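You operate a simulated robot arm through the tools that you are given. There is no shell and no other tool.

The job below is to be done with a simulated robot arm. You get a single attempt, and the scene is never put back.

TASK
Fit the rubber pad in the skate and ready it for steering.
Fine: brake on before the pad goes into the bore; steering arm fully out, brake off last.

The check looks at the end state, three seconds after you hand in, the way a careful person would. Anything else that was tipped, shoved, dropped, spilled or broken makes it a failure.

THE ROBOT
A 7-joint arm with a two-finger parallel gripper, fixed in place. Base frame: the origin is at the foot of the arm, x ahead of it, y to its left, z up; the work surface is at about z = 0.86. Readings come in m, degrees, newtons and seconds.
With the tool pointing down near the work surface it reaches from about 0.24 to 0.68 m from the base axis. Its first joint turns from -66.0 to 66.0 degrees. Payload 2.4 kg.
The TCP is the grasp point between the finger pads, 0.03 m short of the fingertips. In the tool frame z runs along the fingers and y along their closing line. The gripper opens to 0.094 m. The fingers are 0.028 m wide and 0.01 m thick; the gripper's body (0.05 by 0.096 m) begins 0.055 m behind the TCP.
Orientation is that of the tool frame in the base frame, as a unit quaternion [w, x, y, z]. With the fingers straight down and closing along the base's y, the tool's x points along the base's -x, its y along +y and its z along -z.

THE INTERFACE
- The arm moves only by the tool nudge_tool. Its argument "rows" is a list of rows, each an object (a shift or turn left out is 0, a gripper value left out holds the last) with "dp": the shift along the base's x, y, z in units of 300 mm (1.0 is 300 mm), a list of three; "dr": the turn, a rotation vector about the base's x, y, z in units of 180 degrees (1.0 is 180 degrees), a list of three; "grip": the gripper command, from -1 (shut) to 1 (fully open), values between in proportion. In form: [{"dp": [x, y, z], "dr": [ax, ay, az], "grip": grip}, ...]. A call has 1 to 20 rows; each row is the pose to reach, as a shift and turn from the pose commanded when the call began. A call with a number of a shift or a turn outside -1 to 1 is refused whole. Each row takes 0.2 s and may step no farther than 0.05 m and 8.6 degrees from the row before; otherwise, or with a gripper value out of range, the whole call is refused. A pose out of reach is approached as far as the arm can. The call stops where the force on the tool passes 40 N (or 10 N more than at its start, if that is more) or the arm is blocked; 0.2 s more then pass. The fingers move at their own pace (about 0.153 m/s each) and stop on an object; they squeeze with about 27 N. The grip force told is the motor's: it shows also when the fingers shut on nothing. Time passes only in rows, and 0.2 s behind the last, so rows that repeat a pose let the fingers close. The reply holds the time, the measured pose of the TCP, the force on the tool along the base axes, the opening and the grip force, in the units named above and with some noise, with the torque about the TCP (base axes, N m) and any sound that the robot's microphone picked up.
- Cameras (640 x 400 px; columns grow to the right, rows downward): "scene" is fixed at [0.0359, 0.4657, 1.4593]; the picture's right is [-0.80, -0.60, 0.00], its down [-0.24, 0.33, -0.91] and it looks along [0.54, -0.73, -0.41] (base axes); focal length 362 px, centre (320, 200). "wrist" rides on the gripper at [0.076, 0.014, -0.103] in the tool frame; the picture's right is [-0.18, 0.98, 0.00], its down [-0.75, -0.14, -0.64] and it looks along [-0.63, -0.12, 0.77] (tool axes); focal length 243 px, centre (320, 200). There is no depth. A picture from a camera that has moved, and an enlarged one, comes with that camera's place and axes in the base frame and with its lens.
- capture(camera): a new picture of that camera. No time passes.
- inspect(camera, box): a new picture of the part [left, top, right, bottom] of that camera's present view, enlarged. No time passes.
- sign_off(): hands the job in; it is judged then, once.

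Nothing tells you positions but the pictures and the camera data. Unless the task says otherwise, let go and move clear before handing in.

The tools are called as name(argument=value, ...) on one line, values as JSON. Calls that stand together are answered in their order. nudge_tool: Moves the arm, as the interface text tells. Its arguments: {"type":"object","properties":{"rows":{"type":"array","items":{"type":"object","properties":{"dp":{"type":"array","items":{"type":"number"}},"dr":{"type":"array","items":{"type":"number"}},"grip":{"type":"number"}}}}},"required":["rows"]} The other tools are called the same way: capture (camera) takes a picture; inspect (camera, box) takes an enlarged picture of a part of a camera's view; sign_off () hands the job in.

At the start:

```text
time_s: 0.0
ee_pos: [0.3901, -0.1124, 1.236]
tool_rot: [-0.001, 0.0, 1.0, 0.0]
ft_force: [-0.2, -0.1, 0.1]
moment: [-0.02, -0.01, -0.02]
grip_width: 0.0941
finger_force: 0.0
```

scene: 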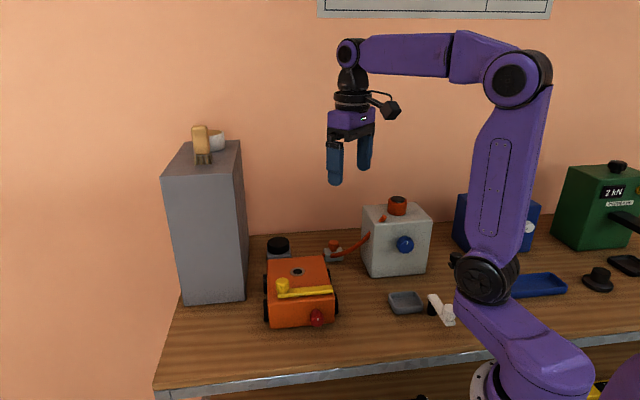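
wrist: 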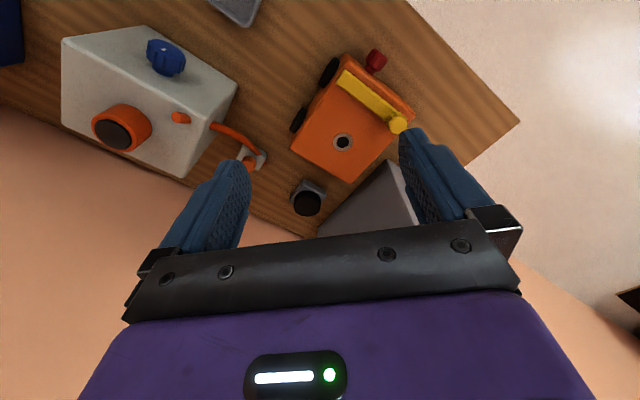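

I see an orange skate with a bore on top, a yellow steering arm and a red knob that is probably the brake, next to a grey cabinet. I'll look closer before moving anything.

inspect(camera="scene", box=[240, 220, 360, 340])

inspect(camera="scene", box=[360, 180, 640, 340])

inspect(camera="wrist", box=[200, 0, 460, 240])

inspect(camera="scene", box=[150, 110, 270, 200])

```text
3.33 times, centred on (300, 280) of scene
camera zoom: at [0.0359, 0.4657, 1.4593], right [-0.8, -0.6, 0.0], down [-0.24, 0.33, -0.91], along [0.54, -0.73, -0.41], focal length 1207 px, centre (387, -67)
```

zoom: 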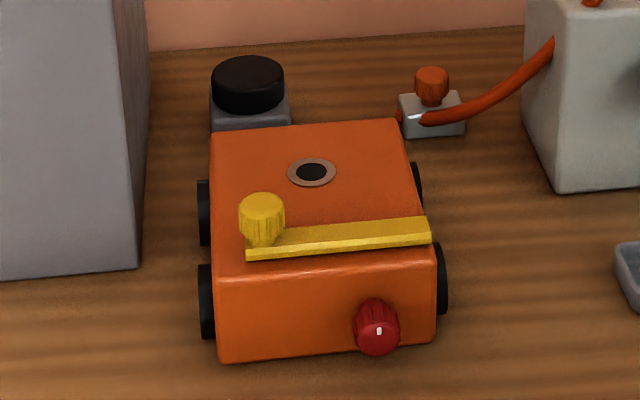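

```text
2.29 times, centred on (500, 260) of scene
camera zoom: at [0.0359, 0.4657, 1.4593], right [-0.8, -0.6, 0.0], down [-0.24, 0.33, -0.91], along [0.54, -0.73, -0.41], focal length 828 px, centre (-91, 63)
```

zoom: 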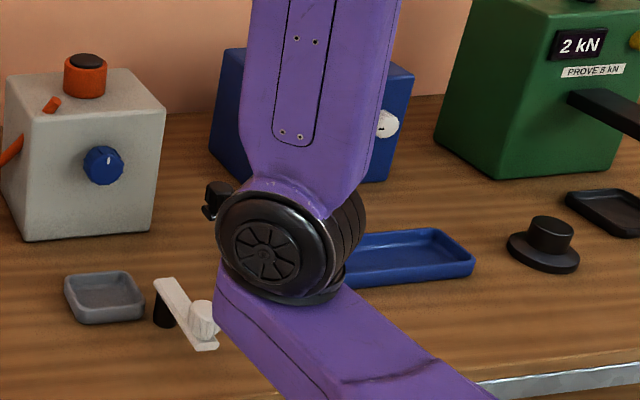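

```text
1.67 times, centred on (330, 120) of wrist
camera zoom: at [0.3138, -0.0998, 1.3395], right [0.18, 0.98, 0.0], down [0.75, -0.14, 0.64], along [0.63, -0.12, -0.77], focal length 404 px, centre (303, 333)
```

zoom: 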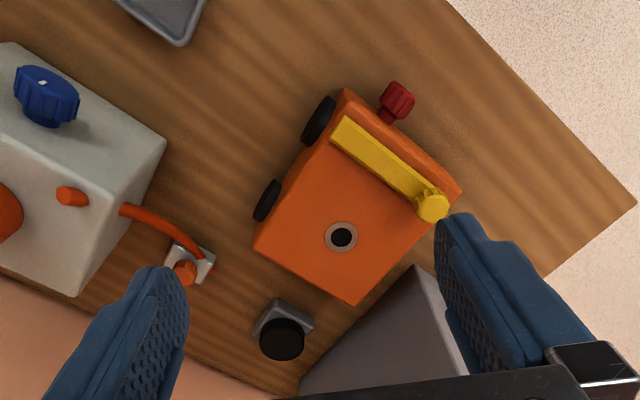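

```text
4.44 times, centred on (210, 155) of scene
camera zoom: at [0.0359, 0.4657, 1.4593], right [-0.8, -0.6, 0.0], down [-0.24, 0.33, -0.91], along [0.54, -0.73, -0.41], focal length 1610 px, centre (809, 400)
```

zoom: 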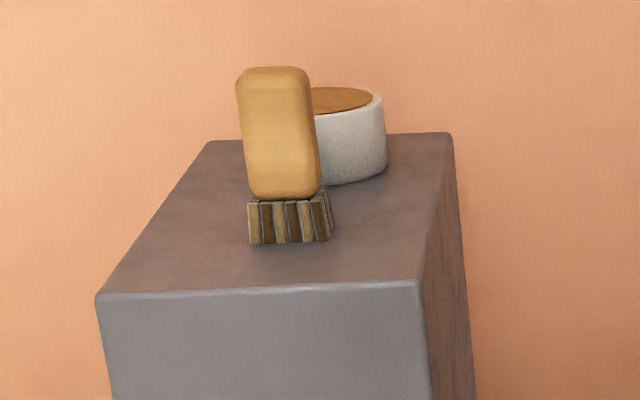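

The skate's bore works out at about (0.52, -0.10, 0.93). A black puck sits on a grey block at about (0.68, -0.20, 0.90). I'll move in for a closer view.

nudge_tool(rows=[{"dp": [0.067, -0.033, -0.097]}, {"dp": [0.133, -0.067, -0.193]}, {"dp": [0.2, -0.1, -0.29]}, {"dp": [0.267, -0.133, -0.387]}, {"dp": [0.267, -0.133, -0.387]}])

capture(camera="wrist")

capture(camera="scene")

```text
time_s: 1.2
ee_pos: [0.4708, -0.1551, 1.1222]
tool_rot: [0.001, -0.001, 1.0, 0.0]
ft_force: [0.6, -0.1, 0.2]
moment: [0.01, 0.0, 0.01]
grip_width: 0.0942
finger_force: 0.0
```

```text
taken
camera wrist: at [0.3944, -0.1426, 1.2254], right [0.18, 0.98, 0.0], down [0.75, -0.14, 0.64], along [0.63, -0.12, -0.77], focal length 243 px, centre (320, 200)
```

wrist: 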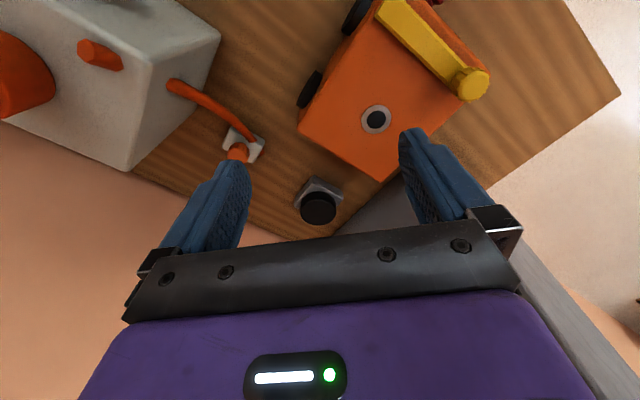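

```text
taken
```

scene: 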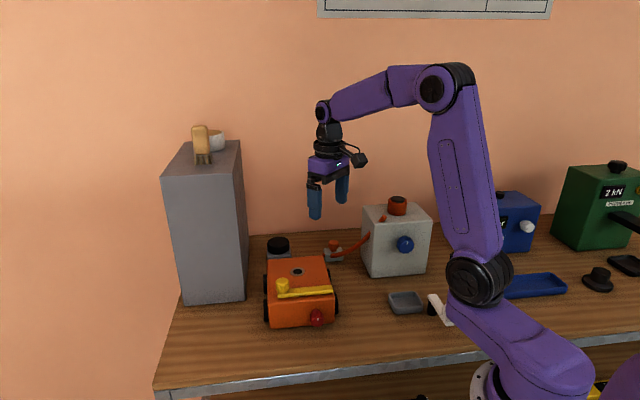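

The puck on the grey block sits tight beside the tall cabinet. I'll enlarge a few parts to identify the pad.

inspect(camera="wrist", box=[200, 100, 420, 240])

inspect(camera="scene", box=[250, 225, 350, 290])

inspect(camera="scene", box=[370, 270, 470, 340])

inspect(camera="scene", box=[540, 150, 640, 300])

```text
2.86 times, centred on (310, 170) of wrist
camera zoom: at [0.3944, -0.1426, 1.2254], right [0.18, 0.98, 0.0], down [0.75, -0.14, 0.64], along [0.63, -0.12, -0.77], focal length 693 px, centre (349, 286)
```

zoom: 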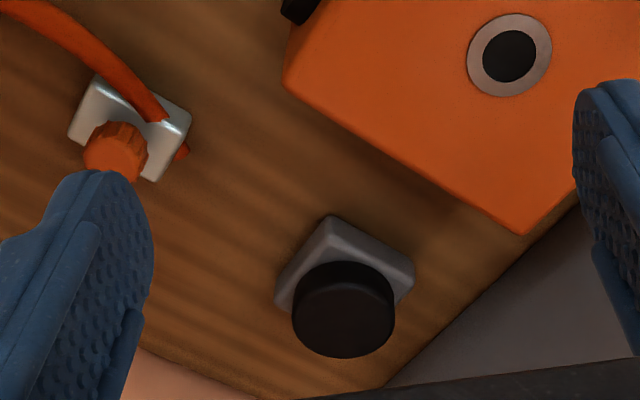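

```text
6.15 times, centred on (300, 258) of scene
camera zoom: at [0.0359, 0.4657, 1.4593], right [-0.8, -0.6, 0.0], down [-0.24, 0.33, -0.91], along [0.54, -0.73, -0.41], focal length 2229 px, centre (443, -154)
```

zoom: 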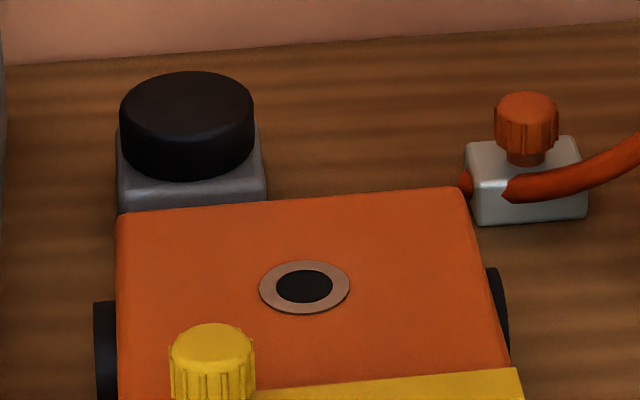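

```text
5.71 times, centred on (420, 305) of scene
camera zoom: at [0.0359, 0.4657, 1.4593], right [-0.8, -0.6, 0.0], down [-0.24, 0.33, -0.91], along [0.54, -0.73, -0.41], focal length 2069 px, centre (-251, -400)
```

zoom: 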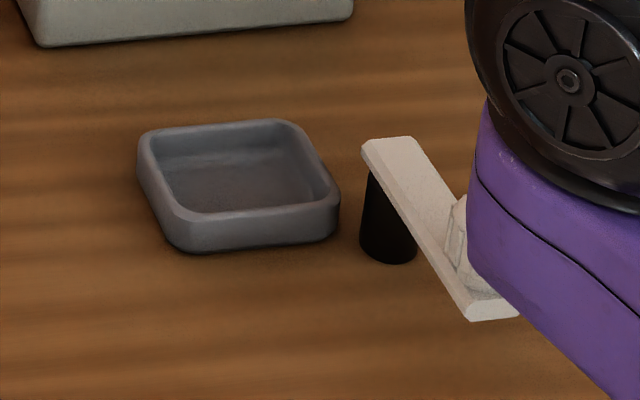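

```text
2.67 times, centred on (590, 225) of scene
camera zoom: at [0.0359, 0.4657, 1.4593], right [-0.8, -0.6, 0.0], down [-0.24, 0.33, -0.91], along [0.54, -0.73, -0.41], focal length 966 px, centre (-400, 133)
```

zoom: 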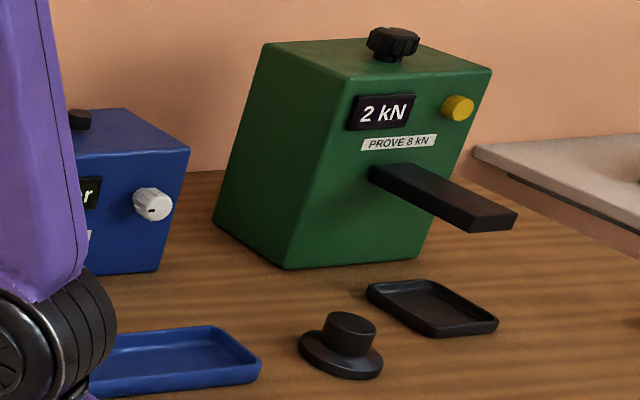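

The puck sits at about (0.682, -0.200, top 0.906), in a stand, and is most likely the rubber pad. Next I'll look closely at the skate's yellow arm and red brake knob.

nudge_tool(rows=[{"dp": [-0.07, 0.1, -0.07]}, {"dp": [-0.15, 0.2, -0.13]}, {"dp": [-0.2, 0.3, -0.2]}, {"dp": [-0.2, 0.3, -0.2]}])

capture(camera="wrist")

inspect(camera="wrist", box=[200, 0, 460, 200])

inspect(camera="scene", box=[255, 260, 350, 335])

```text
time_s: 2.2
ee_pos: [0.4093, -0.0606, 1.0656]
tool_rot: [0.0, 0.0, 1.0, 0.001]
ft_force: [-0.3, 0.2, 0.1]
moment: [-0.02, 0.0, -0.05]
grip_width: 0.094
finger_force: 0.1
```

```text
taken
camera wrist: at [0.334, -0.0475, 1.1691], right [0.18, 0.98, 0.0], down [0.75, -0.14, 0.64], along [0.63, -0.12, -0.77], focal length 243 px, centre (320, 200)
```

wrist: 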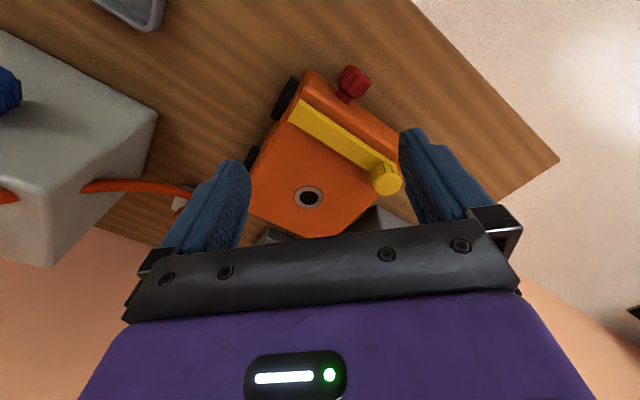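

```text
2.00 times, centred on (330, 100) of wrist
camera zoom: at [0.334, -0.0475, 1.1691], right [0.18, 0.98, 0.0], down [0.75, -0.14, 0.64], along [0.63, -0.12, -0.77], focal length 485 px, centre (300, 400)
```

zoom: 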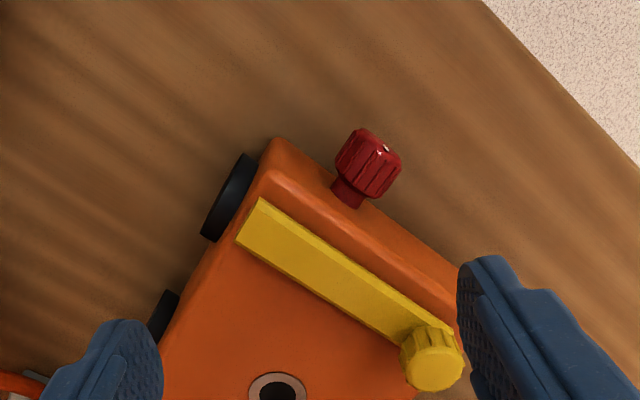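

```text
5.33 times, centred on (302, 298) of scene
camera zoom: at [0.0359, 0.4657, 1.4593], right [-0.8, -0.6, 0.0], down [-0.24, 0.33, -0.91], along [0.54, -0.73, -0.41], focal length 1931 px, centre (413, -320)
```

zoom: 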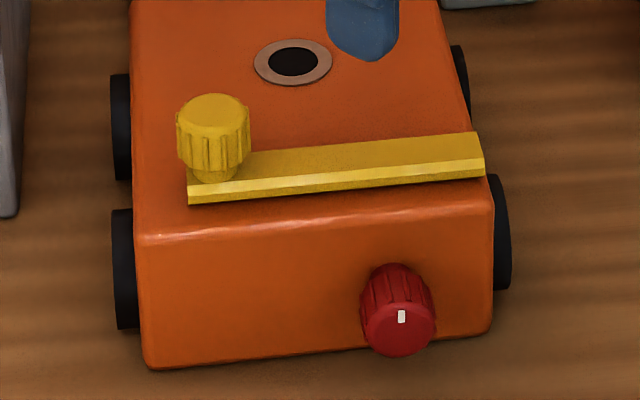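

The red brake knob is at about (0.403, -0.02, 0.90) on the skate's front face, with its index mark pointing up. The skate is turned about 45°. I'll turn the gripper to match and look at the knob face.

nudge_tool(rows=[{"dp": [-0.03, 0.03, 0], "dr": [0, 0, -0.0417]}, {"dp": [-0.06, 0.06, 0], "dr": [0, 0, -0.0833]}, {"dp": [-0.09, 0.1, 0], "dr": [0, 0, -0.125]}, {"dp": [-0.12, 0.14, 0], "dr": [0, 0, -0.1667]}, {"dp": [-0.15, 0.17, 0], "dr": [0, 0, -0.2083]}, {"dp": [-0.17, 0.2, 0], "dr": [0, 0, -0.25]}, {"dp": [-0.17, 0.2, 0], "dr": [0, 0, -0.25]}])

capture(camera="wrist")

inspect(camera="wrist", box=[220, 0, 420, 160])

capture(camera="scene")

```text
time_s: 3.8
ee_pos: [0.3578, -0.0029, 1.0608]
tool_rot: [0.0, 0.384, 0.923, 0.0]
ft_force: [-0.8, 0.0, 0.4]
moment: [0.01, 0.02, 0.01]
grip_width: 0.0941
finger_force: 0.0
```

```text
taken
camera wrist: at [0.3148, 0.0603, 1.1638], right [0.83, 0.56, 0.0], down [0.43, -0.63, 0.64], along [0.36, -0.53, -0.77], focal length 243 px, centre (320, 200)
```

wrist: 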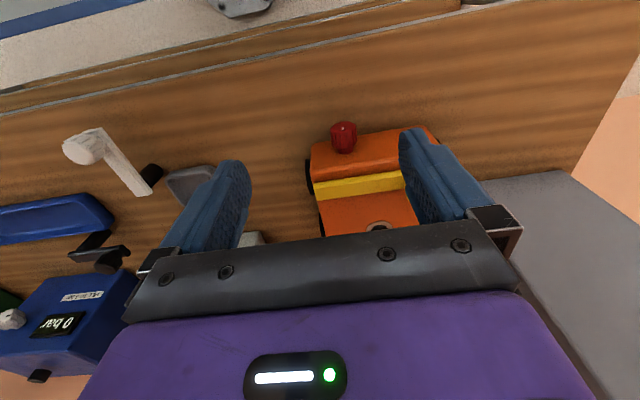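

```text
2.50 times, centred on (320, 80) of wrist
camera zoom: at [0.3148, 0.0603, 1.1638], right [0.83, 0.56, 0.0], down [0.43, -0.63, 0.64], along [0.36, -0.53, -0.77], focal length 606 px, centre (320, 500)
```

zoom: 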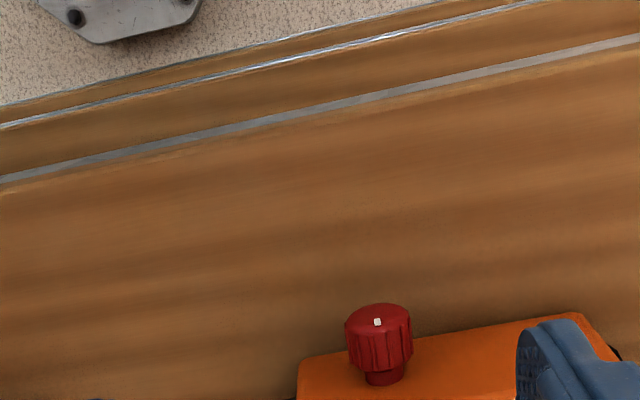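

```text
taken
```

scene: 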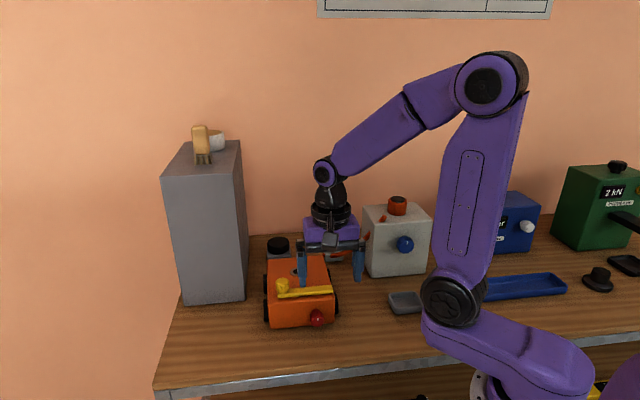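

The brake knob's face centre comes out at about (0.403, -0.020, 0.894), pointing out toward (-0.71, 0.70). I'll tilt the gripper 15° outward, narrow the opening and hover above the knob to check alignment.

nudge_tool(rows=[{"dp": [0.055, -0.025, -0.067], "dr": [-0.0194, -0.0197, 0], "grip": 0.28}, {"dp": [0.11, -0.05, -0.133], "dr": [-0.0389, -0.0394, 0], "grip": 0.28}, {"dp": [0.1637, -0.0763, -0.2], "dr": [-0.0583, -0.0592, 0], "grip": 0.28}, {"dp": [0.1637, -0.0763, -0.2], "dr": [-0.0583, -0.0592, 0], "grip": 0.28}])

capture(camera="wrist")

inspect(camera="scene", box=[250, 210, 370, 340])

```text
time_s: 4.8
ee_pos: [0.4105, -0.0235, 1.0011]
tool_rot: [0.121, 0.379, 0.916, -0.049]
ft_force: [-0.2, 0.1, 0.5]
moment: [-0.01, 0.01, 0.02]
grip_width: 0.0602
finger_force: 0.0
```

```text
taken
camera wrist: at [0.3494, 0.0557, 1.0811], right [0.82, 0.57, 0.05], down [0.3, -0.5, 0.81], along [0.49, -0.65, -0.58], focal length 243 px, centre (320, 200)
```

wrist: 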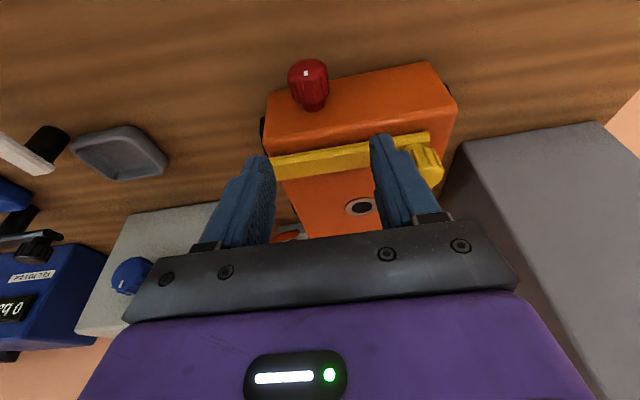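

```text
3.08 times, centred on (310, 275) of scene
camera zoom: at [0.0359, 0.4657, 1.4593], right [-0.8, -0.6, 0.0], down [-0.24, 0.33, -0.91], along [0.54, -0.73, -0.41], focal length 1114 px, centre (351, -31)
```

zoom: 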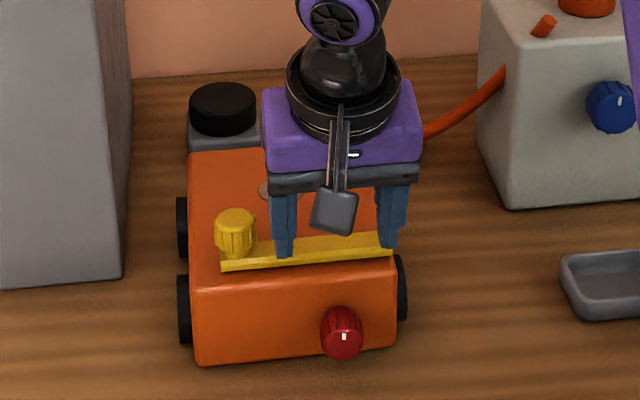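

The gripper is above the knob. I'll get a precise fix on it from this closer view.

inspect(camera="wrist", box=[250, 40, 470, 160])

inspect(camera="scene", box=[280, 280, 350, 330])

```text
2.91 times, centred on (360, 100) of wrist
camera zoom: at [0.3494, 0.0557, 1.0811], right [0.82, 0.57, 0.05], down [0.3, -0.5, 0.81], along [0.49, -0.65, -0.58], focal length 706 px, centre (204, 491)
```

zoom: 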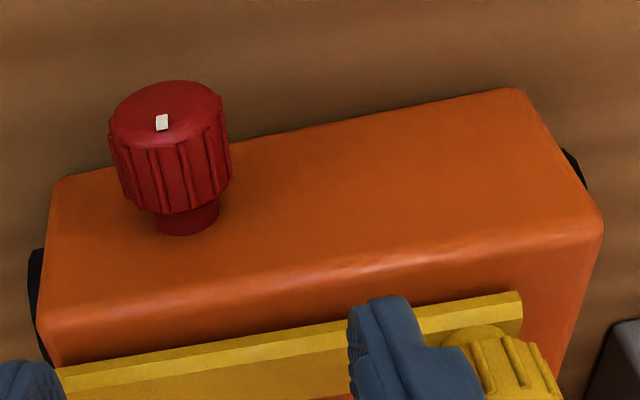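

```text
8.00 times, centred on (315, 305) of scene
camera zoom: at [0.0359, 0.4657, 1.4593], right [-0.8, -0.6, 0.0], down [-0.24, 0.33, -0.91], along [0.54, -0.73, -0.41], focal length 2897 px, centre (360, -640)
```

zoom: 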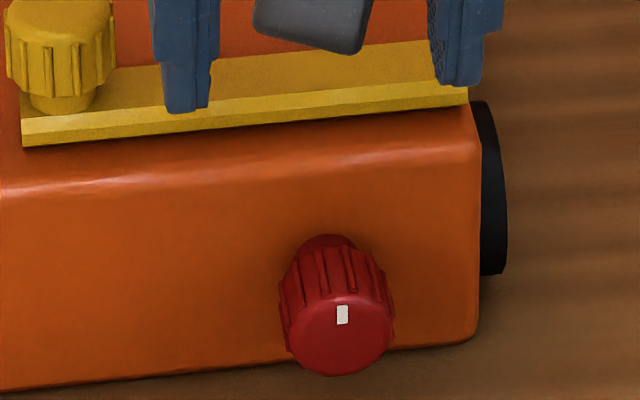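

Both views agree: the knob's face centre is at about (0.403, -0.0205, 0.8945). I'll lower the open fingers around it and look before closing.

nudge_tool(rows=[{"dp": [0, -0.001, -0.1]}, {"dp": [0.001, -0.002, -0.2]}, {"dp": [0.001, -0.003, -0.28]}, {"dp": [0.001, -0.003, -0.311]}, {"dp": [0.001, -0.003, -0.311]}])

capture(camera="wrist")

inspect(camera="scene", box=[260, 230, 370, 340])

```text
time_s: 5.4
ee_pos: [0.4088, -0.0236, 0.9609]
tool_rot: [0.127, 0.377, 0.916, -0.052]
ft_force: [-21.0, 14.6, 47.0]
moment: [-0.65, 0.3, -0.44]
grip_width: 0.0575
finger_force: 0.0
stopped in row 2: the force on the tool passed its limit at 156 N (the readings are from after the stop); the commanded pose is now the measured one
```

```text
taken
camera wrist: at [0.3473, 0.0566, 1.0388], right [0.82, 0.57, 0.05], down [0.29, -0.49, 0.82], along [0.5, -0.66, -0.57], focal length 243 px, centre (320, 200)
```

wrist: 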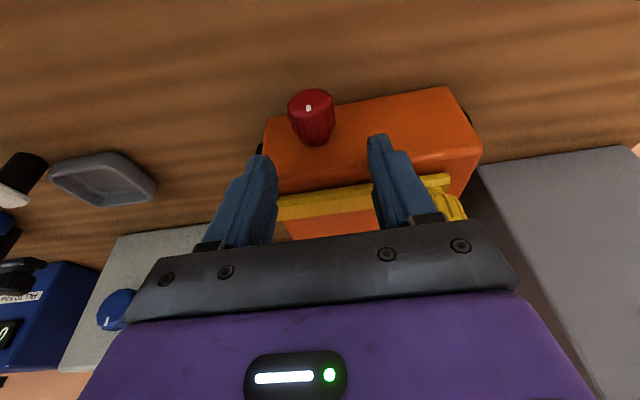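

```text
3.64 times, centred on (315, 285) of scene
camera zoom: at [0.0346, 0.4662, 1.4592], right [-0.8, -0.6, 0.0], down [-0.24, 0.33, -0.91], along [0.54, -0.73, -0.41], focal length 1317 px, centre (338, -109)
```

zoom: 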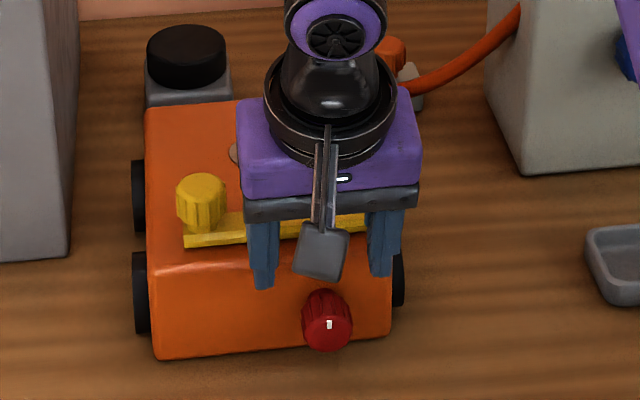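

The fingertips touched down on the skate's top front edge at z≈0.93, so the skate's front face is closer to the knob than I estimated. I'll back straight up and check that nothing has moved.

nudge_tool(rows=[{"dp": [-0.01, 0.01, 0.07]}, {"dp": [-0.02, 0.02, 0.14]}, {"dp": [-0.02, 0.02, 0.14]}])

inspect(camera="scene", box=[240, 220, 360, 340])

inspect(camera="wrist", box=[240, 20, 480, 180])

capture(camera="scene")

```text
time_s: 6.2
ee_pos: [0.4038, -0.019, 1.0015]
tool_rot: [0.127, 0.378, 0.916, -0.052]
ft_force: [-0.2, -0.8, 0.0]
moment: [0.0, 0.0, 0.02]
grip_width: 0.0603
finger_force: 0.0
```

```text
3.33 times, centred on (300, 280) of scene
camera zoom: at [0.0359, 0.4657, 1.4593], right [-0.8, -0.6, 0.0], down [-0.24, 0.33, -0.91], along [0.54, -0.73, -0.41], focal length 1207 px, centre (387, -67)
```

zoom: 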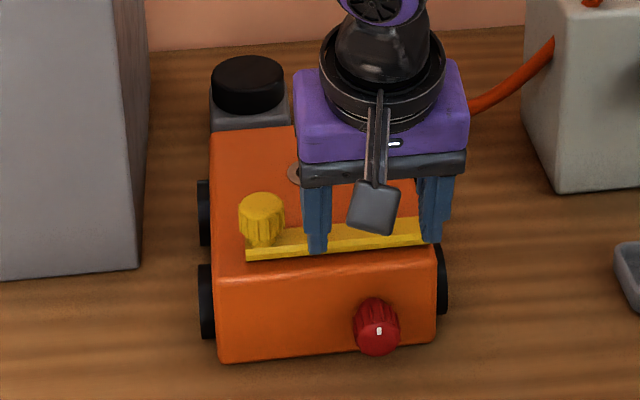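

```text
2.50 times, centred on (360, 100) of wrist
camera zoom: at [0.3425, 0.061, 1.08], right [0.82, 0.57, 0.05], down [0.29, -0.49, 0.82], along [0.49, -0.66, -0.57], focal length 606 px, centre (220, 450)
```

zoom: 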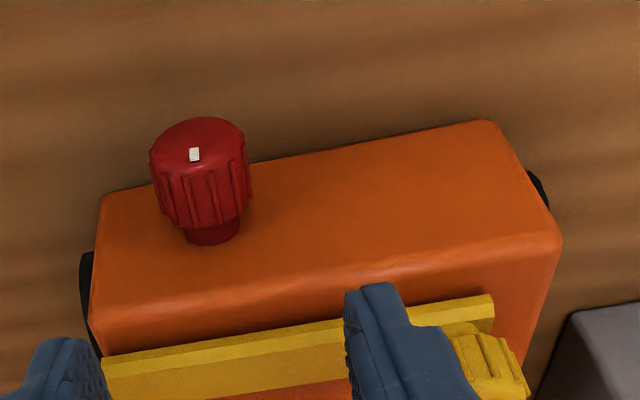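

```text
taken
```

scene: 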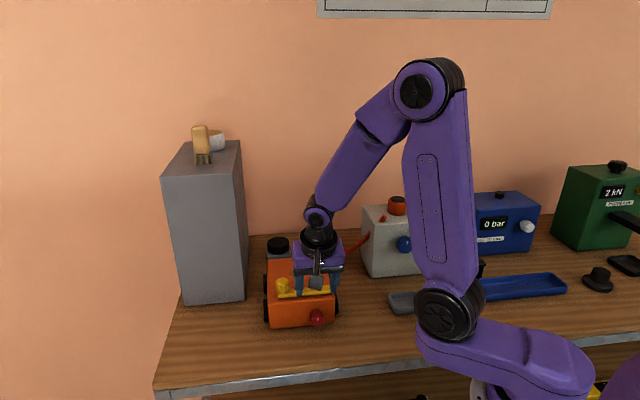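

Nothing has moved. The skate's face is only about 27 mm behind the knob's face, so I'll come down further out, in smaller steps.

nudge_tool(rows=[{"dp": [-0.003, -0.006, -0.08]}, {"dp": [-0.003, -0.006, -0.12]}, {"dp": [-0.003, -0.006, -0.145]}, {"dp": [-0.003, -0.006, -0.17]}, {"dp": [-0.003, -0.006, -0.195]}, {"dp": [-0.003, -0.006, -0.22]}, {"dp": [-0.003, -0.006, -0.245]}, {"dp": [-0.003, -0.006, -0.27]}, {"dp": [-0.003, -0.006, -0.295]}, {"dp": [-0.003, -0.006, -0.318]}, {"dp": [-0.003, -0.006, -0.318]}])

capture(camera="wrist")

inspect(camera="scene", box=[260, 230, 370, 340])

```text
time_s: 8.6
ee_pos: [0.4037, -0.0224, 0.9043]
tool_rot: [0.126, 0.378, 0.916, -0.052]
ft_force: [-0.8, 0.9, -0.1]
moment: [-0.01, 0.0, -0.02]
grip_width: 0.0603
finger_force: 0.1
```

```text
taken
camera wrist: at [0.3425, 0.0583, 0.9838], right [0.82, 0.57, 0.05], down [0.29, -0.49, 0.82], along [0.49, -0.66, -0.57], focal length 243 px, centre (320, 200)
```

wrist: 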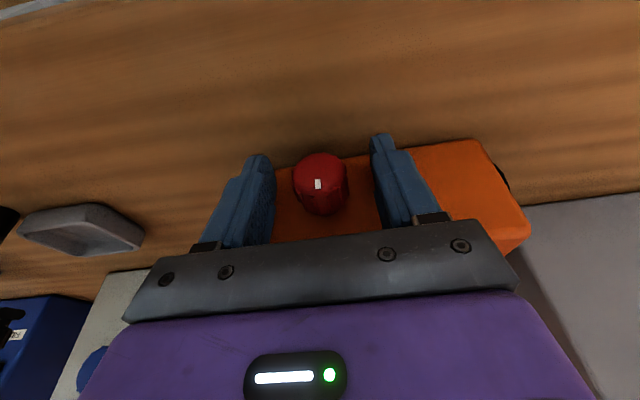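

```text
3.64 times, centred on (315, 285) of scene
camera zoom: at [0.0359, 0.4657, 1.4593], right [-0.8, -0.6, 0.0], down [-0.24, 0.33, -0.91], along [0.54, -0.73, -0.41], focal length 1317 px, centre (338, -109)
```

zoom: 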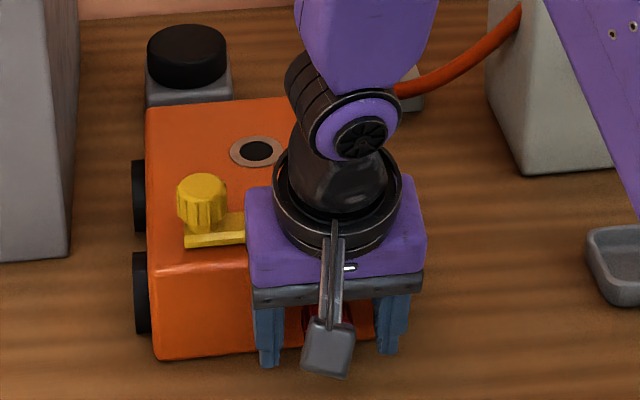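

The fingers are on either side of the knob with no contact force. Closing on it now.

nudge_tool(rows=[{"dp": [0, 0, 0], "grip": -0.1}, {"dp": [0, 0, 0], "grip": -0.5}, {"dp": [0, 0, 0], "grip": -1}, {"dp": [0, 0, 0], "grip": -1}])

capture(camera="wrist")

```text
time_s: 9.6
ee_pos: [0.4044, -0.0216, 0.907]
tool_rot: [0.126, 0.379, 0.915, -0.052]
ft_force: [-4.3, 7.3, 1.8]
moment: [0.16, 0.15, 0.06]
grip_width: 0.0308
finger_force: 45.2
```

```text
taken
camera wrist: at [0.342, 0.0589, 0.9839], right [0.82, 0.57, 0.05], down [0.29, -0.49, 0.82], along [0.49, -0.66, -0.57], focal length 243 px, centre (320, 200)
```

wrist: 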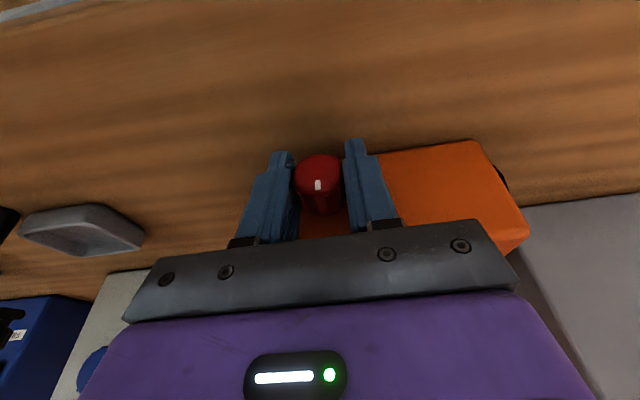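

The knob is held at 30.8 mm. I'll try a small clockwise turn as seen from the front, and watch the torque.

nudge_tool(rows=[{"dp": [-0.0034, -0.0034, -0.0003], "dr": [0.0296, -0.0292, 0]}, {"dp": [-0.0066, -0.0067, -0.0012], "dr": [0.0592, -0.0583, 0]}, {"dp": [-0.0066, -0.0067, -0.0012], "dr": [0.0592, -0.0583, 0]}])

inspect(camera="wrist", box=[240, 100, 400, 240])

```text
time_s: 10.4
ee_pos: [0.4022, -0.0225, 0.9075]
tool_rot: [0.176, 0.392, 0.9, 0.069]
ft_force: [1.6, 14.4, 18.3]
moment: [-0.54, -0.17, -0.84]
grip_width: 0.0288
finger_force: 45.0
```

```text
2.86 times, centred on (320, 170) of wrist
camera zoom: at [0.3256, 0.0429, 0.9863], right [0.79, 0.54, 0.31], down [0.14, -0.64, 0.76], along [0.6, -0.55, -0.58], focal length 693 px, centre (320, 286)
```

zoom: 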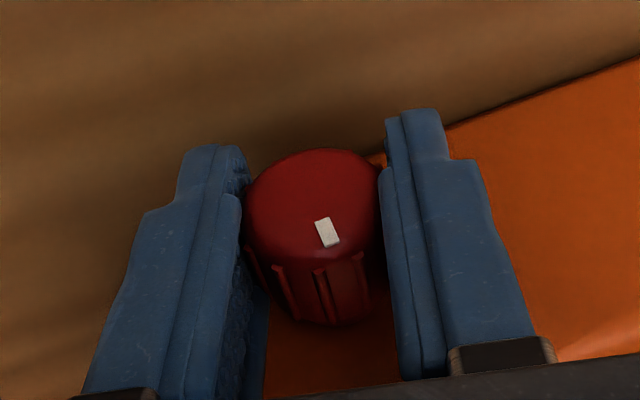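

The knob resisted about 0.26 N·m and slipped in the fingers, so clockwise seems to be against a stop. I'll release, go back upright, re-grip and try counter-clockwise.

nudge_tool(rows=[{"dp": [0, 0, 0], "grip": 0.0}, {"dp": [0, 0, 0], "grip": 0.0}, {"dp": [0.0032, 0.0033, 0.0009], "dr": [-0.0296, 0.0292, 0], "grip": 0.0}, {"dp": [0.0066, 0.0067, 0.0012], "dr": [-0.0592, 0.0583, 0], "grip": 0.0}, {"dp": [0.0066, 0.0067, 0.0012], "dr": [-0.0592, 0.0583, 0], "grip": 0.0}])

inspect(camera="wrist", box=[240, 100, 400, 240])

```text
time_s: 11.6
ee_pos: [0.403, -0.0204, 0.9076]
tool_rot: [0.127, 0.378, 0.915, -0.053]
ft_force: [0.3, -0.8, -0.5]
moment: [0.0, 0.01, 0.02]
grip_width: 0.0469
finger_force: 0.1
```

```text
2.86 times, centred on (320, 170) of wrist
camera zoom: at [0.3416, 0.0596, 0.9855], right [0.82, 0.57, 0.05], down [0.29, -0.49, 0.82], along [0.49, -0.66, -0.57], focal length 693 px, centre (320, 286)
```

zoom: 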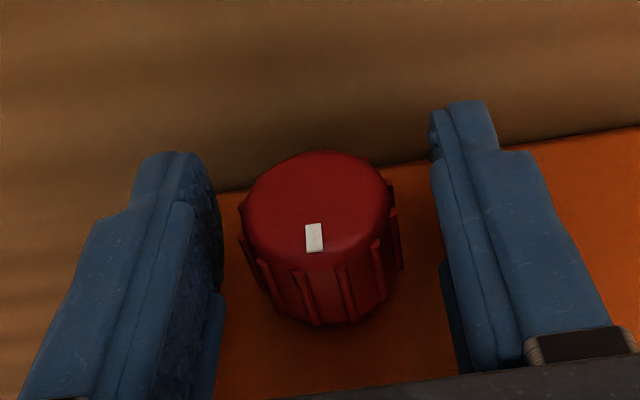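

The mark still points up. Closing again and turning counter-clockwise.

nudge_tool(rows=[{"dp": [-0.003, -0.003, 0], "grip": -0.5}, {"dp": [-0.003, -0.003, 0], "grip": -1}, {"dp": [-0.003, -0.003, 0], "grip": -1}, {"dp": [0.0004, 0.0004, -0.0003], "dr": [-0.0296, 0.0292, 0], "grip": -1}, {"dp": [0.0036, 0.0037, -0.0012], "dr": [-0.0592, 0.0583, 0], "grip": -1}, {"dp": [0.0036, 0.0037, -0.0012], "dr": [-0.0592, 0.0583, 0], "grip": -1}])

inspect(camera="wrist", box=[240, 100, 400, 240])

```text
time_s: 13.0
ee_pos: [0.4039, -0.0191, 0.9071]
tool_rot: [0.078, 0.358, 0.915, -0.172]
ft_force: [-2.8, 9.9, 23.8]
moment: [-0.07, -0.08, 0.0]
grip_width: 0.0297
finger_force: 44.6
```

```text
2.86 times, centred on (320, 170) of wrist
camera zoom: at [0.3566, 0.0751, 0.9786], right [0.81, 0.56, -0.21], down [0.44, -0.33, 0.83], along [0.39, -0.76, -0.51], focal length 693 px, centre (320, 286)
```

zoom: 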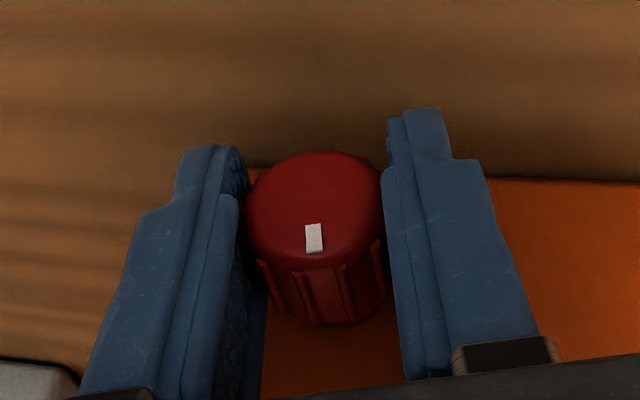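

The knob turns freely counter-clockwise. Continuing to about 45°.

nudge_tool(rows=[{"dp": [0.0035, 0.0035, 0.0], "dr": [-0.0296, 0.0292, 0]}, {"dp": [0.0067, 0.0067, -0.002], "dr": [-0.0592, 0.0583, 0]}, {"dp": [0.0098, 0.0098, -0.005], "dr": [-0.0888, 0.0875, 0]}, {"dp": [0.0125, 0.0125, -0.007], "dr": [-0.1184, 0.1167, 0]}, {"dp": [0.0125, 0.0125, -0.007], "dr": [-0.1184, 0.1167, 0]}])

inspect(camera="wrist", box=[240, 100, 400, 240])

inspect(camera="scene", box=[240, 220, 360, 340])

```text
time_s: 13.5
ee_pos: [0.4053, -0.0179, 0.9071]
tool_rot: [0.041, 0.341, 0.904, -0.255]
ft_force: [-3.8, 1.7, 6.1]
moment: [-0.37, -0.28, 0.04]
grip_width: 0.0297
finger_force: 45.5
stopped in row 2: the force on the tool passed its limit at 41 N (the readings are from after the stop); the commanded pose is now the measured one
```

```text
2.86 times, centred on (320, 170) of wrist
camera zoom: at [0.3664, 0.085, 0.9707], right [0.77, 0.52, -0.38], down [0.55, -0.22, 0.8], along [0.33, -0.83, -0.46], focal length 693 px, centre (320, 286)
```

zoom: 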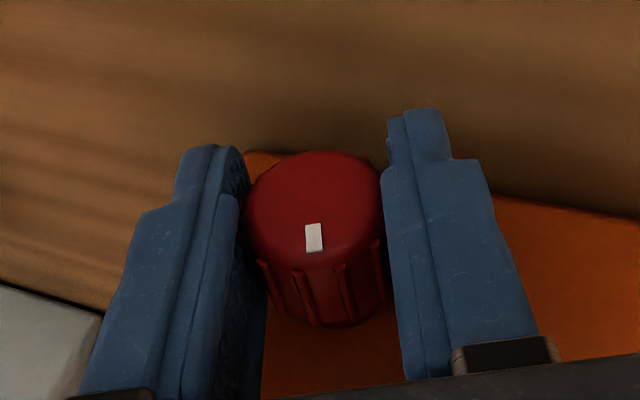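

```text
3.33 times, centred on (300, 280) of scene
camera zoom: at [0.0357, 0.4658, 1.4593], right [-0.8, -0.6, 0.0], down [-0.24, 0.33, -0.91], along [0.54, -0.73, -0.41], focal length 1207 px, centre (387, -67)
```

zoom: 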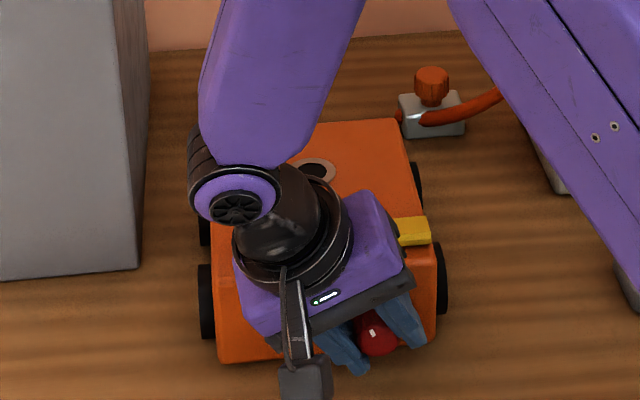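

The knob is following the gripper, now at about 30°. The force comes from a small centring mismatch, so I'll continue in smaller steps.

nudge_tool(rows=[{"dp": [0.0015, 0.0015, 0.0], "dr": [-0.0148, 0.0146, 0]}, {"dp": [0.003, 0.003, 0.0], "dr": [-0.0296, 0.0292, 0]}, {"dp": [0.003, 0.003, 0.0], "dr": [-0.0296, 0.0292, 0]}])

```text
time_s: 14.3
ee_pos: [0.4056, -0.0167, 0.9054]
tool_rot: [0.015, 0.327, 0.892, -0.313]
ft_force: [-1.3, -0.9, 2.2]
moment: [0.14, 0.21, 0.02]
grip_width: 0.0298
finger_force: 44.5
```

nudge_tool(rows=[{"dp": [0.0015, 0.0015, -0.0005], "dr": [-0.0148, 0.0146, 0]}, {"dp": [0.003, 0.003, -0.001], "dr": [-0.0296, 0.0292, 0]}, {"dp": [0.0043, 0.0043, -0.002], "dr": [-0.0444, 0.0438, 0]}, {"dp": [0.0056, 0.0056, -0.003], "dr": [-0.0592, 0.0583, 0]}, {"dp": [0.0056, 0.0056, -0.003], "dr": [-0.0592, 0.0583, 0]}])

inspect(camera="wrist", box=[240, 100, 400, 240])

inspect(camera="scene", box=[240, 220, 360, 340])

```text
time_s: 15.5
ee_pos: [0.4074, -0.016, 0.9045]
tool_rot: [-0.038, 0.296, 0.856, -0.423]
ft_force: [-14.5, -6.2, -7.5]
moment: [0.25, 0.28, 0.21]
grip_width: 0.0299
finger_force: 44.6
```

```text
2.86 times, centred on (320, 170) of wrist
camera zoom: at [0.3833, 0.1016, 0.9463], right [0.62, 0.36, -0.7], down [0.76, -0.02, 0.65], along [0.22, -0.93, -0.29], focal length 693 px, centre (320, 286)
```

zoom: 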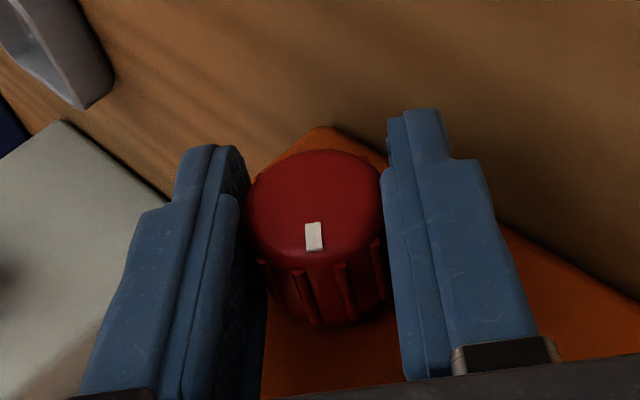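

```text
3.33 times, centred on (300, 280) of scene
camera zoom: at [0.0356, 0.4655, 1.4594], right [-0.8, -0.6, 0.0], down [-0.24, 0.33, -0.91], along [0.54, -0.73, -0.41], focal length 1207 px, centre (387, -67)
```

zoom: 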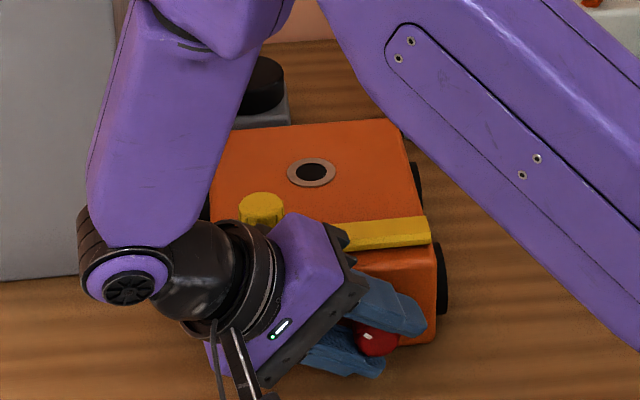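

The brake has turned about 48° with no stop and no click. I'll open slightly, swing back past upright and re-grip to continue the turn.

nudge_tool(rows=[{"dp": [0, 0, 0], "grip": -0.15}, {"dp": [0, 0, 0], "grip": -0.15}, {"dp": [-0.0025, -0.0025, 0.0035], "dr": [0.0308, -0.0303, 0], "grip": -0.15}, {"dp": [-0.0053, -0.0054, 0.0064], "dr": [0.0615, -0.0607, 0], "grip": -0.15}, {"dp": [-0.0084, -0.0085, 0.0088], "dr": [0.0923, -0.091, 0], "grip": -0.1}, {"dp": [-0.0117, -0.0118, 0.0106], "dr": [0.1231, -0.1213, 0], "grip": -0.1}, {"dp": [-0.015, -0.0153, 0.0117], "dr": [0.1539, -0.1517, 0], "grip": -0.1}, {"dp": [-0.0185, -0.0188, 0.0121], "dr": [0.1846, -0.182, 0], "grip": -0.1}, {"dp": [-0.0185, -0.0188, 0.0121], "dr": [0.1846, -0.182, 0], "grip": -0.1}])

inspect(camera="wrist", box=[240, 100, 400, 240])

inspect(camera="scene", box=[240, 220, 360, 340])

```text
time_s: 17.5
ee_pos: [0.4023, -0.0214, 0.9103]
tool_rot: [0.122, 0.377, 0.916, -0.062]
ft_force: [0.5, -0.2, -1.1]
moment: [-0.02, -0.02, 0.01]
grip_width: 0.0422
finger_force: 0.0
```

```text
2.86 times, centred on (320, 170) of wrist
camera zoom: at [0.3426, 0.0601, 0.9882], right [0.82, 0.57, 0.03], down [0.3, -0.48, 0.83], along [0.48, -0.67, -0.56], focal length 693 px, centre (320, 286)
```

zoom: 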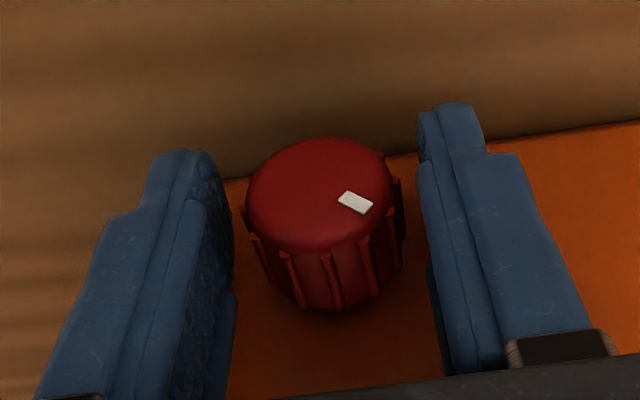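

```text
3.33 times, centred on (300, 280) of scene
camera zoom: at [0.0359, 0.4657, 1.4593], right [-0.8, -0.6, 0.0], down [-0.24, 0.33, -0.91], along [0.54, -0.73, -0.41], focal length 1207 px, centre (387, -67)
```

zoom: 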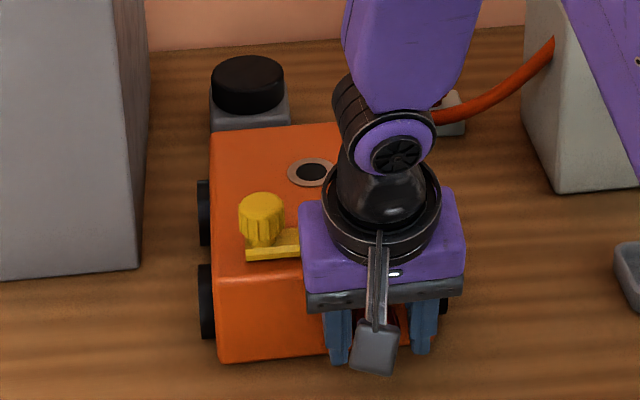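

The mark stayed at about 48°. Re-gripping to continue the turn.

nudge_tool(rows=[{"dp": [0, 0, -0.008], "grip": -0.1}, {"dp": [0, 0, -0.008], "grip": -0.5}, {"dp": [0, 0, -0.008], "grip": -1}, {"dp": [0, 0, -0.008], "grip": -1}, {"dp": [0.0027, 0.0027, -0.0083], "dr": [-0.0296, 0.0292, 0], "grip": -1}, {"dp": [0.0054, 0.0054, -0.009], "dr": [-0.0592, 0.0583, 0], "grip": -1}, {"dp": [0.008, 0.008, -0.0103], "dr": [-0.0888, 0.0875, 0], "grip": -1}, {"dp": [0.008, 0.008, -0.0103], "dr": [-0.0888, 0.0875, 0], "grip": -1}])

inspect(camera="wrist", box=[240, 100, 400, 240])

```text
time_s: 19.4
ee_pos: [0.405, -0.019, 0.907]
tool_rot: [0.047, 0.343, 0.906, -0.243]
ft_force: [-4.2, 2.5, 4.0]
moment: [-0.68, -0.62, 0.17]
grip_width: 0.0291
finger_force: 45.1
stopped in row 8: the force on the tool passed its limit at 41 N (the readings are from after the stop); the commanded pose is now the measured one
```

```text
2.86 times, centred on (320, 170) of wrist
camera zoom: at [0.3653, 0.0833, 0.9719], right [0.77, 0.52, -0.36], down [0.53, -0.24, 0.81], along [0.34, -0.82, -0.46], focal length 693 px, centre (320, 286)
```

zoom: 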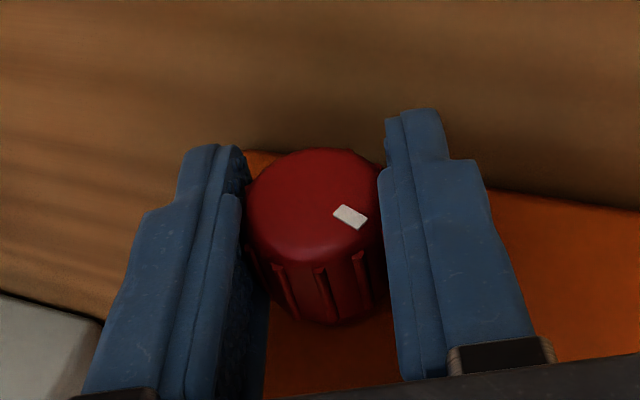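

nudge_tool(rows=[{"dp": [0.0012, 0.0012, 0.0], "dr": [-0.0148, 0.0146, 0]}, {"dp": [0.0024, 0.0024, 0.0], "dr": [-0.0296, 0.0292, 0]}, {"dp": [0.0024, 0.0024, 0.0], "dr": [-0.0296, 0.0292, 0]}])

nudge_tool(rows=[{"dp": [0.0012, 0.0012, -0.0005], "dr": [-0.0148, 0.0146, 0]}, {"dp": [0.0024, 0.0024, -0.001], "dr": [-0.0296, 0.0292, 0]}, {"dp": [0.0024, 0.0024, -0.001], "dr": [-0.0296, 0.0292, 0]}])

inspect(camera="wrist", box=[240, 100, 400, 240])

```text
time_s: 20.2
ee_pos: [0.4054, -0.0188, 0.9064]
tool_rot: [0.021, 0.33, 0.895, -0.3]
ft_force: [-5.6, 11.4, 10.7]
moment: [0.8, 0.8, -0.52]
grip_width: 0.0291
finger_force: 44.8
```

```text
time_s: 21.0
ee_pos: [0.4068, -0.0176, 0.9062]
tool_rot: [-0.005, 0.313, 0.88, -0.358]
ft_force: [-10.5, 19.2, 23.3]
moment: [0.5, 0.62, -0.4]
grip_width: 0.0289
finger_force: 44.6
```

```text
2.86 times, centred on (320, 170) of wrist
camera zoom: at [0.3772, 0.0953, 0.9568], right [0.69, 0.44, -0.58], down [0.68, -0.09, 0.73], along [0.26, -0.9, -0.36], focal length 693 px, centre (320, 286)
```

zoom: 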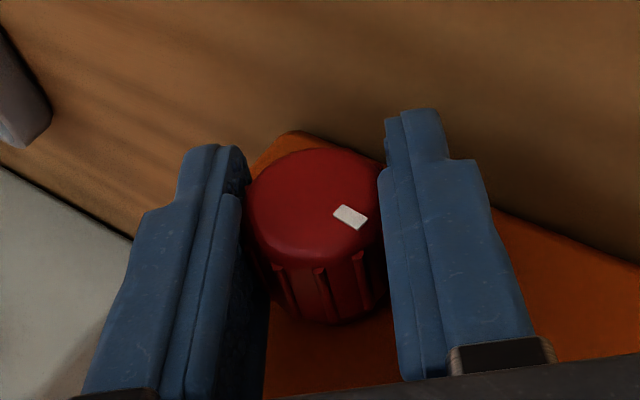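

nudge_tool(rows=[{"dp": [0.001, 0.001, 0.001], "dr": [-0.0148, 0.0146, 0]}, {"dp": [0.002, 0.002, 0.001], "dr": [-0.0296, 0.0292, 0]}, {"dp": [0.002, 0.002, 0.001], "dr": [-0.0296, 0.0292, 0]}])

inspect(camera="wrist", box=[240, 100, 400, 240])

```text
time_s: 21.8
ee_pos: [0.4076, -0.0172, 0.9046]
tool_rot: [-0.03, 0.297, 0.862, -0.409]
ft_force: [-11.3, 14.7, -4.1]
moment: [0.75, -0.39, 0.2]
grip_width: 0.0286
finger_force: 45.5
```

```text
2.86 times, centred on (320, 170) of wrist
camera zoom: at [0.3821, 0.1, 0.9483], right [0.63, 0.38, -0.68], down [0.74, -0.03, 0.67], along [0.23, -0.92, -0.3], focal length 693 px, centre (320, 286)
```

zoom: 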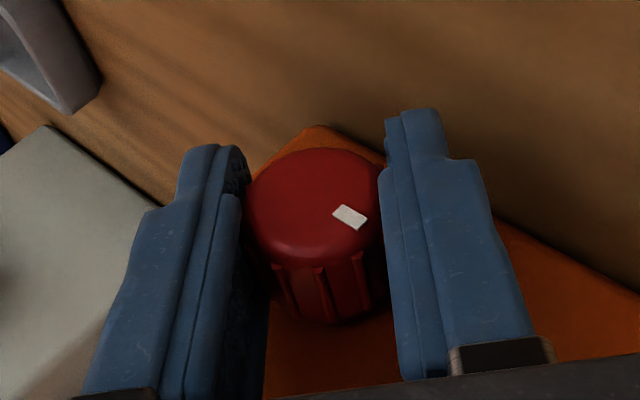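

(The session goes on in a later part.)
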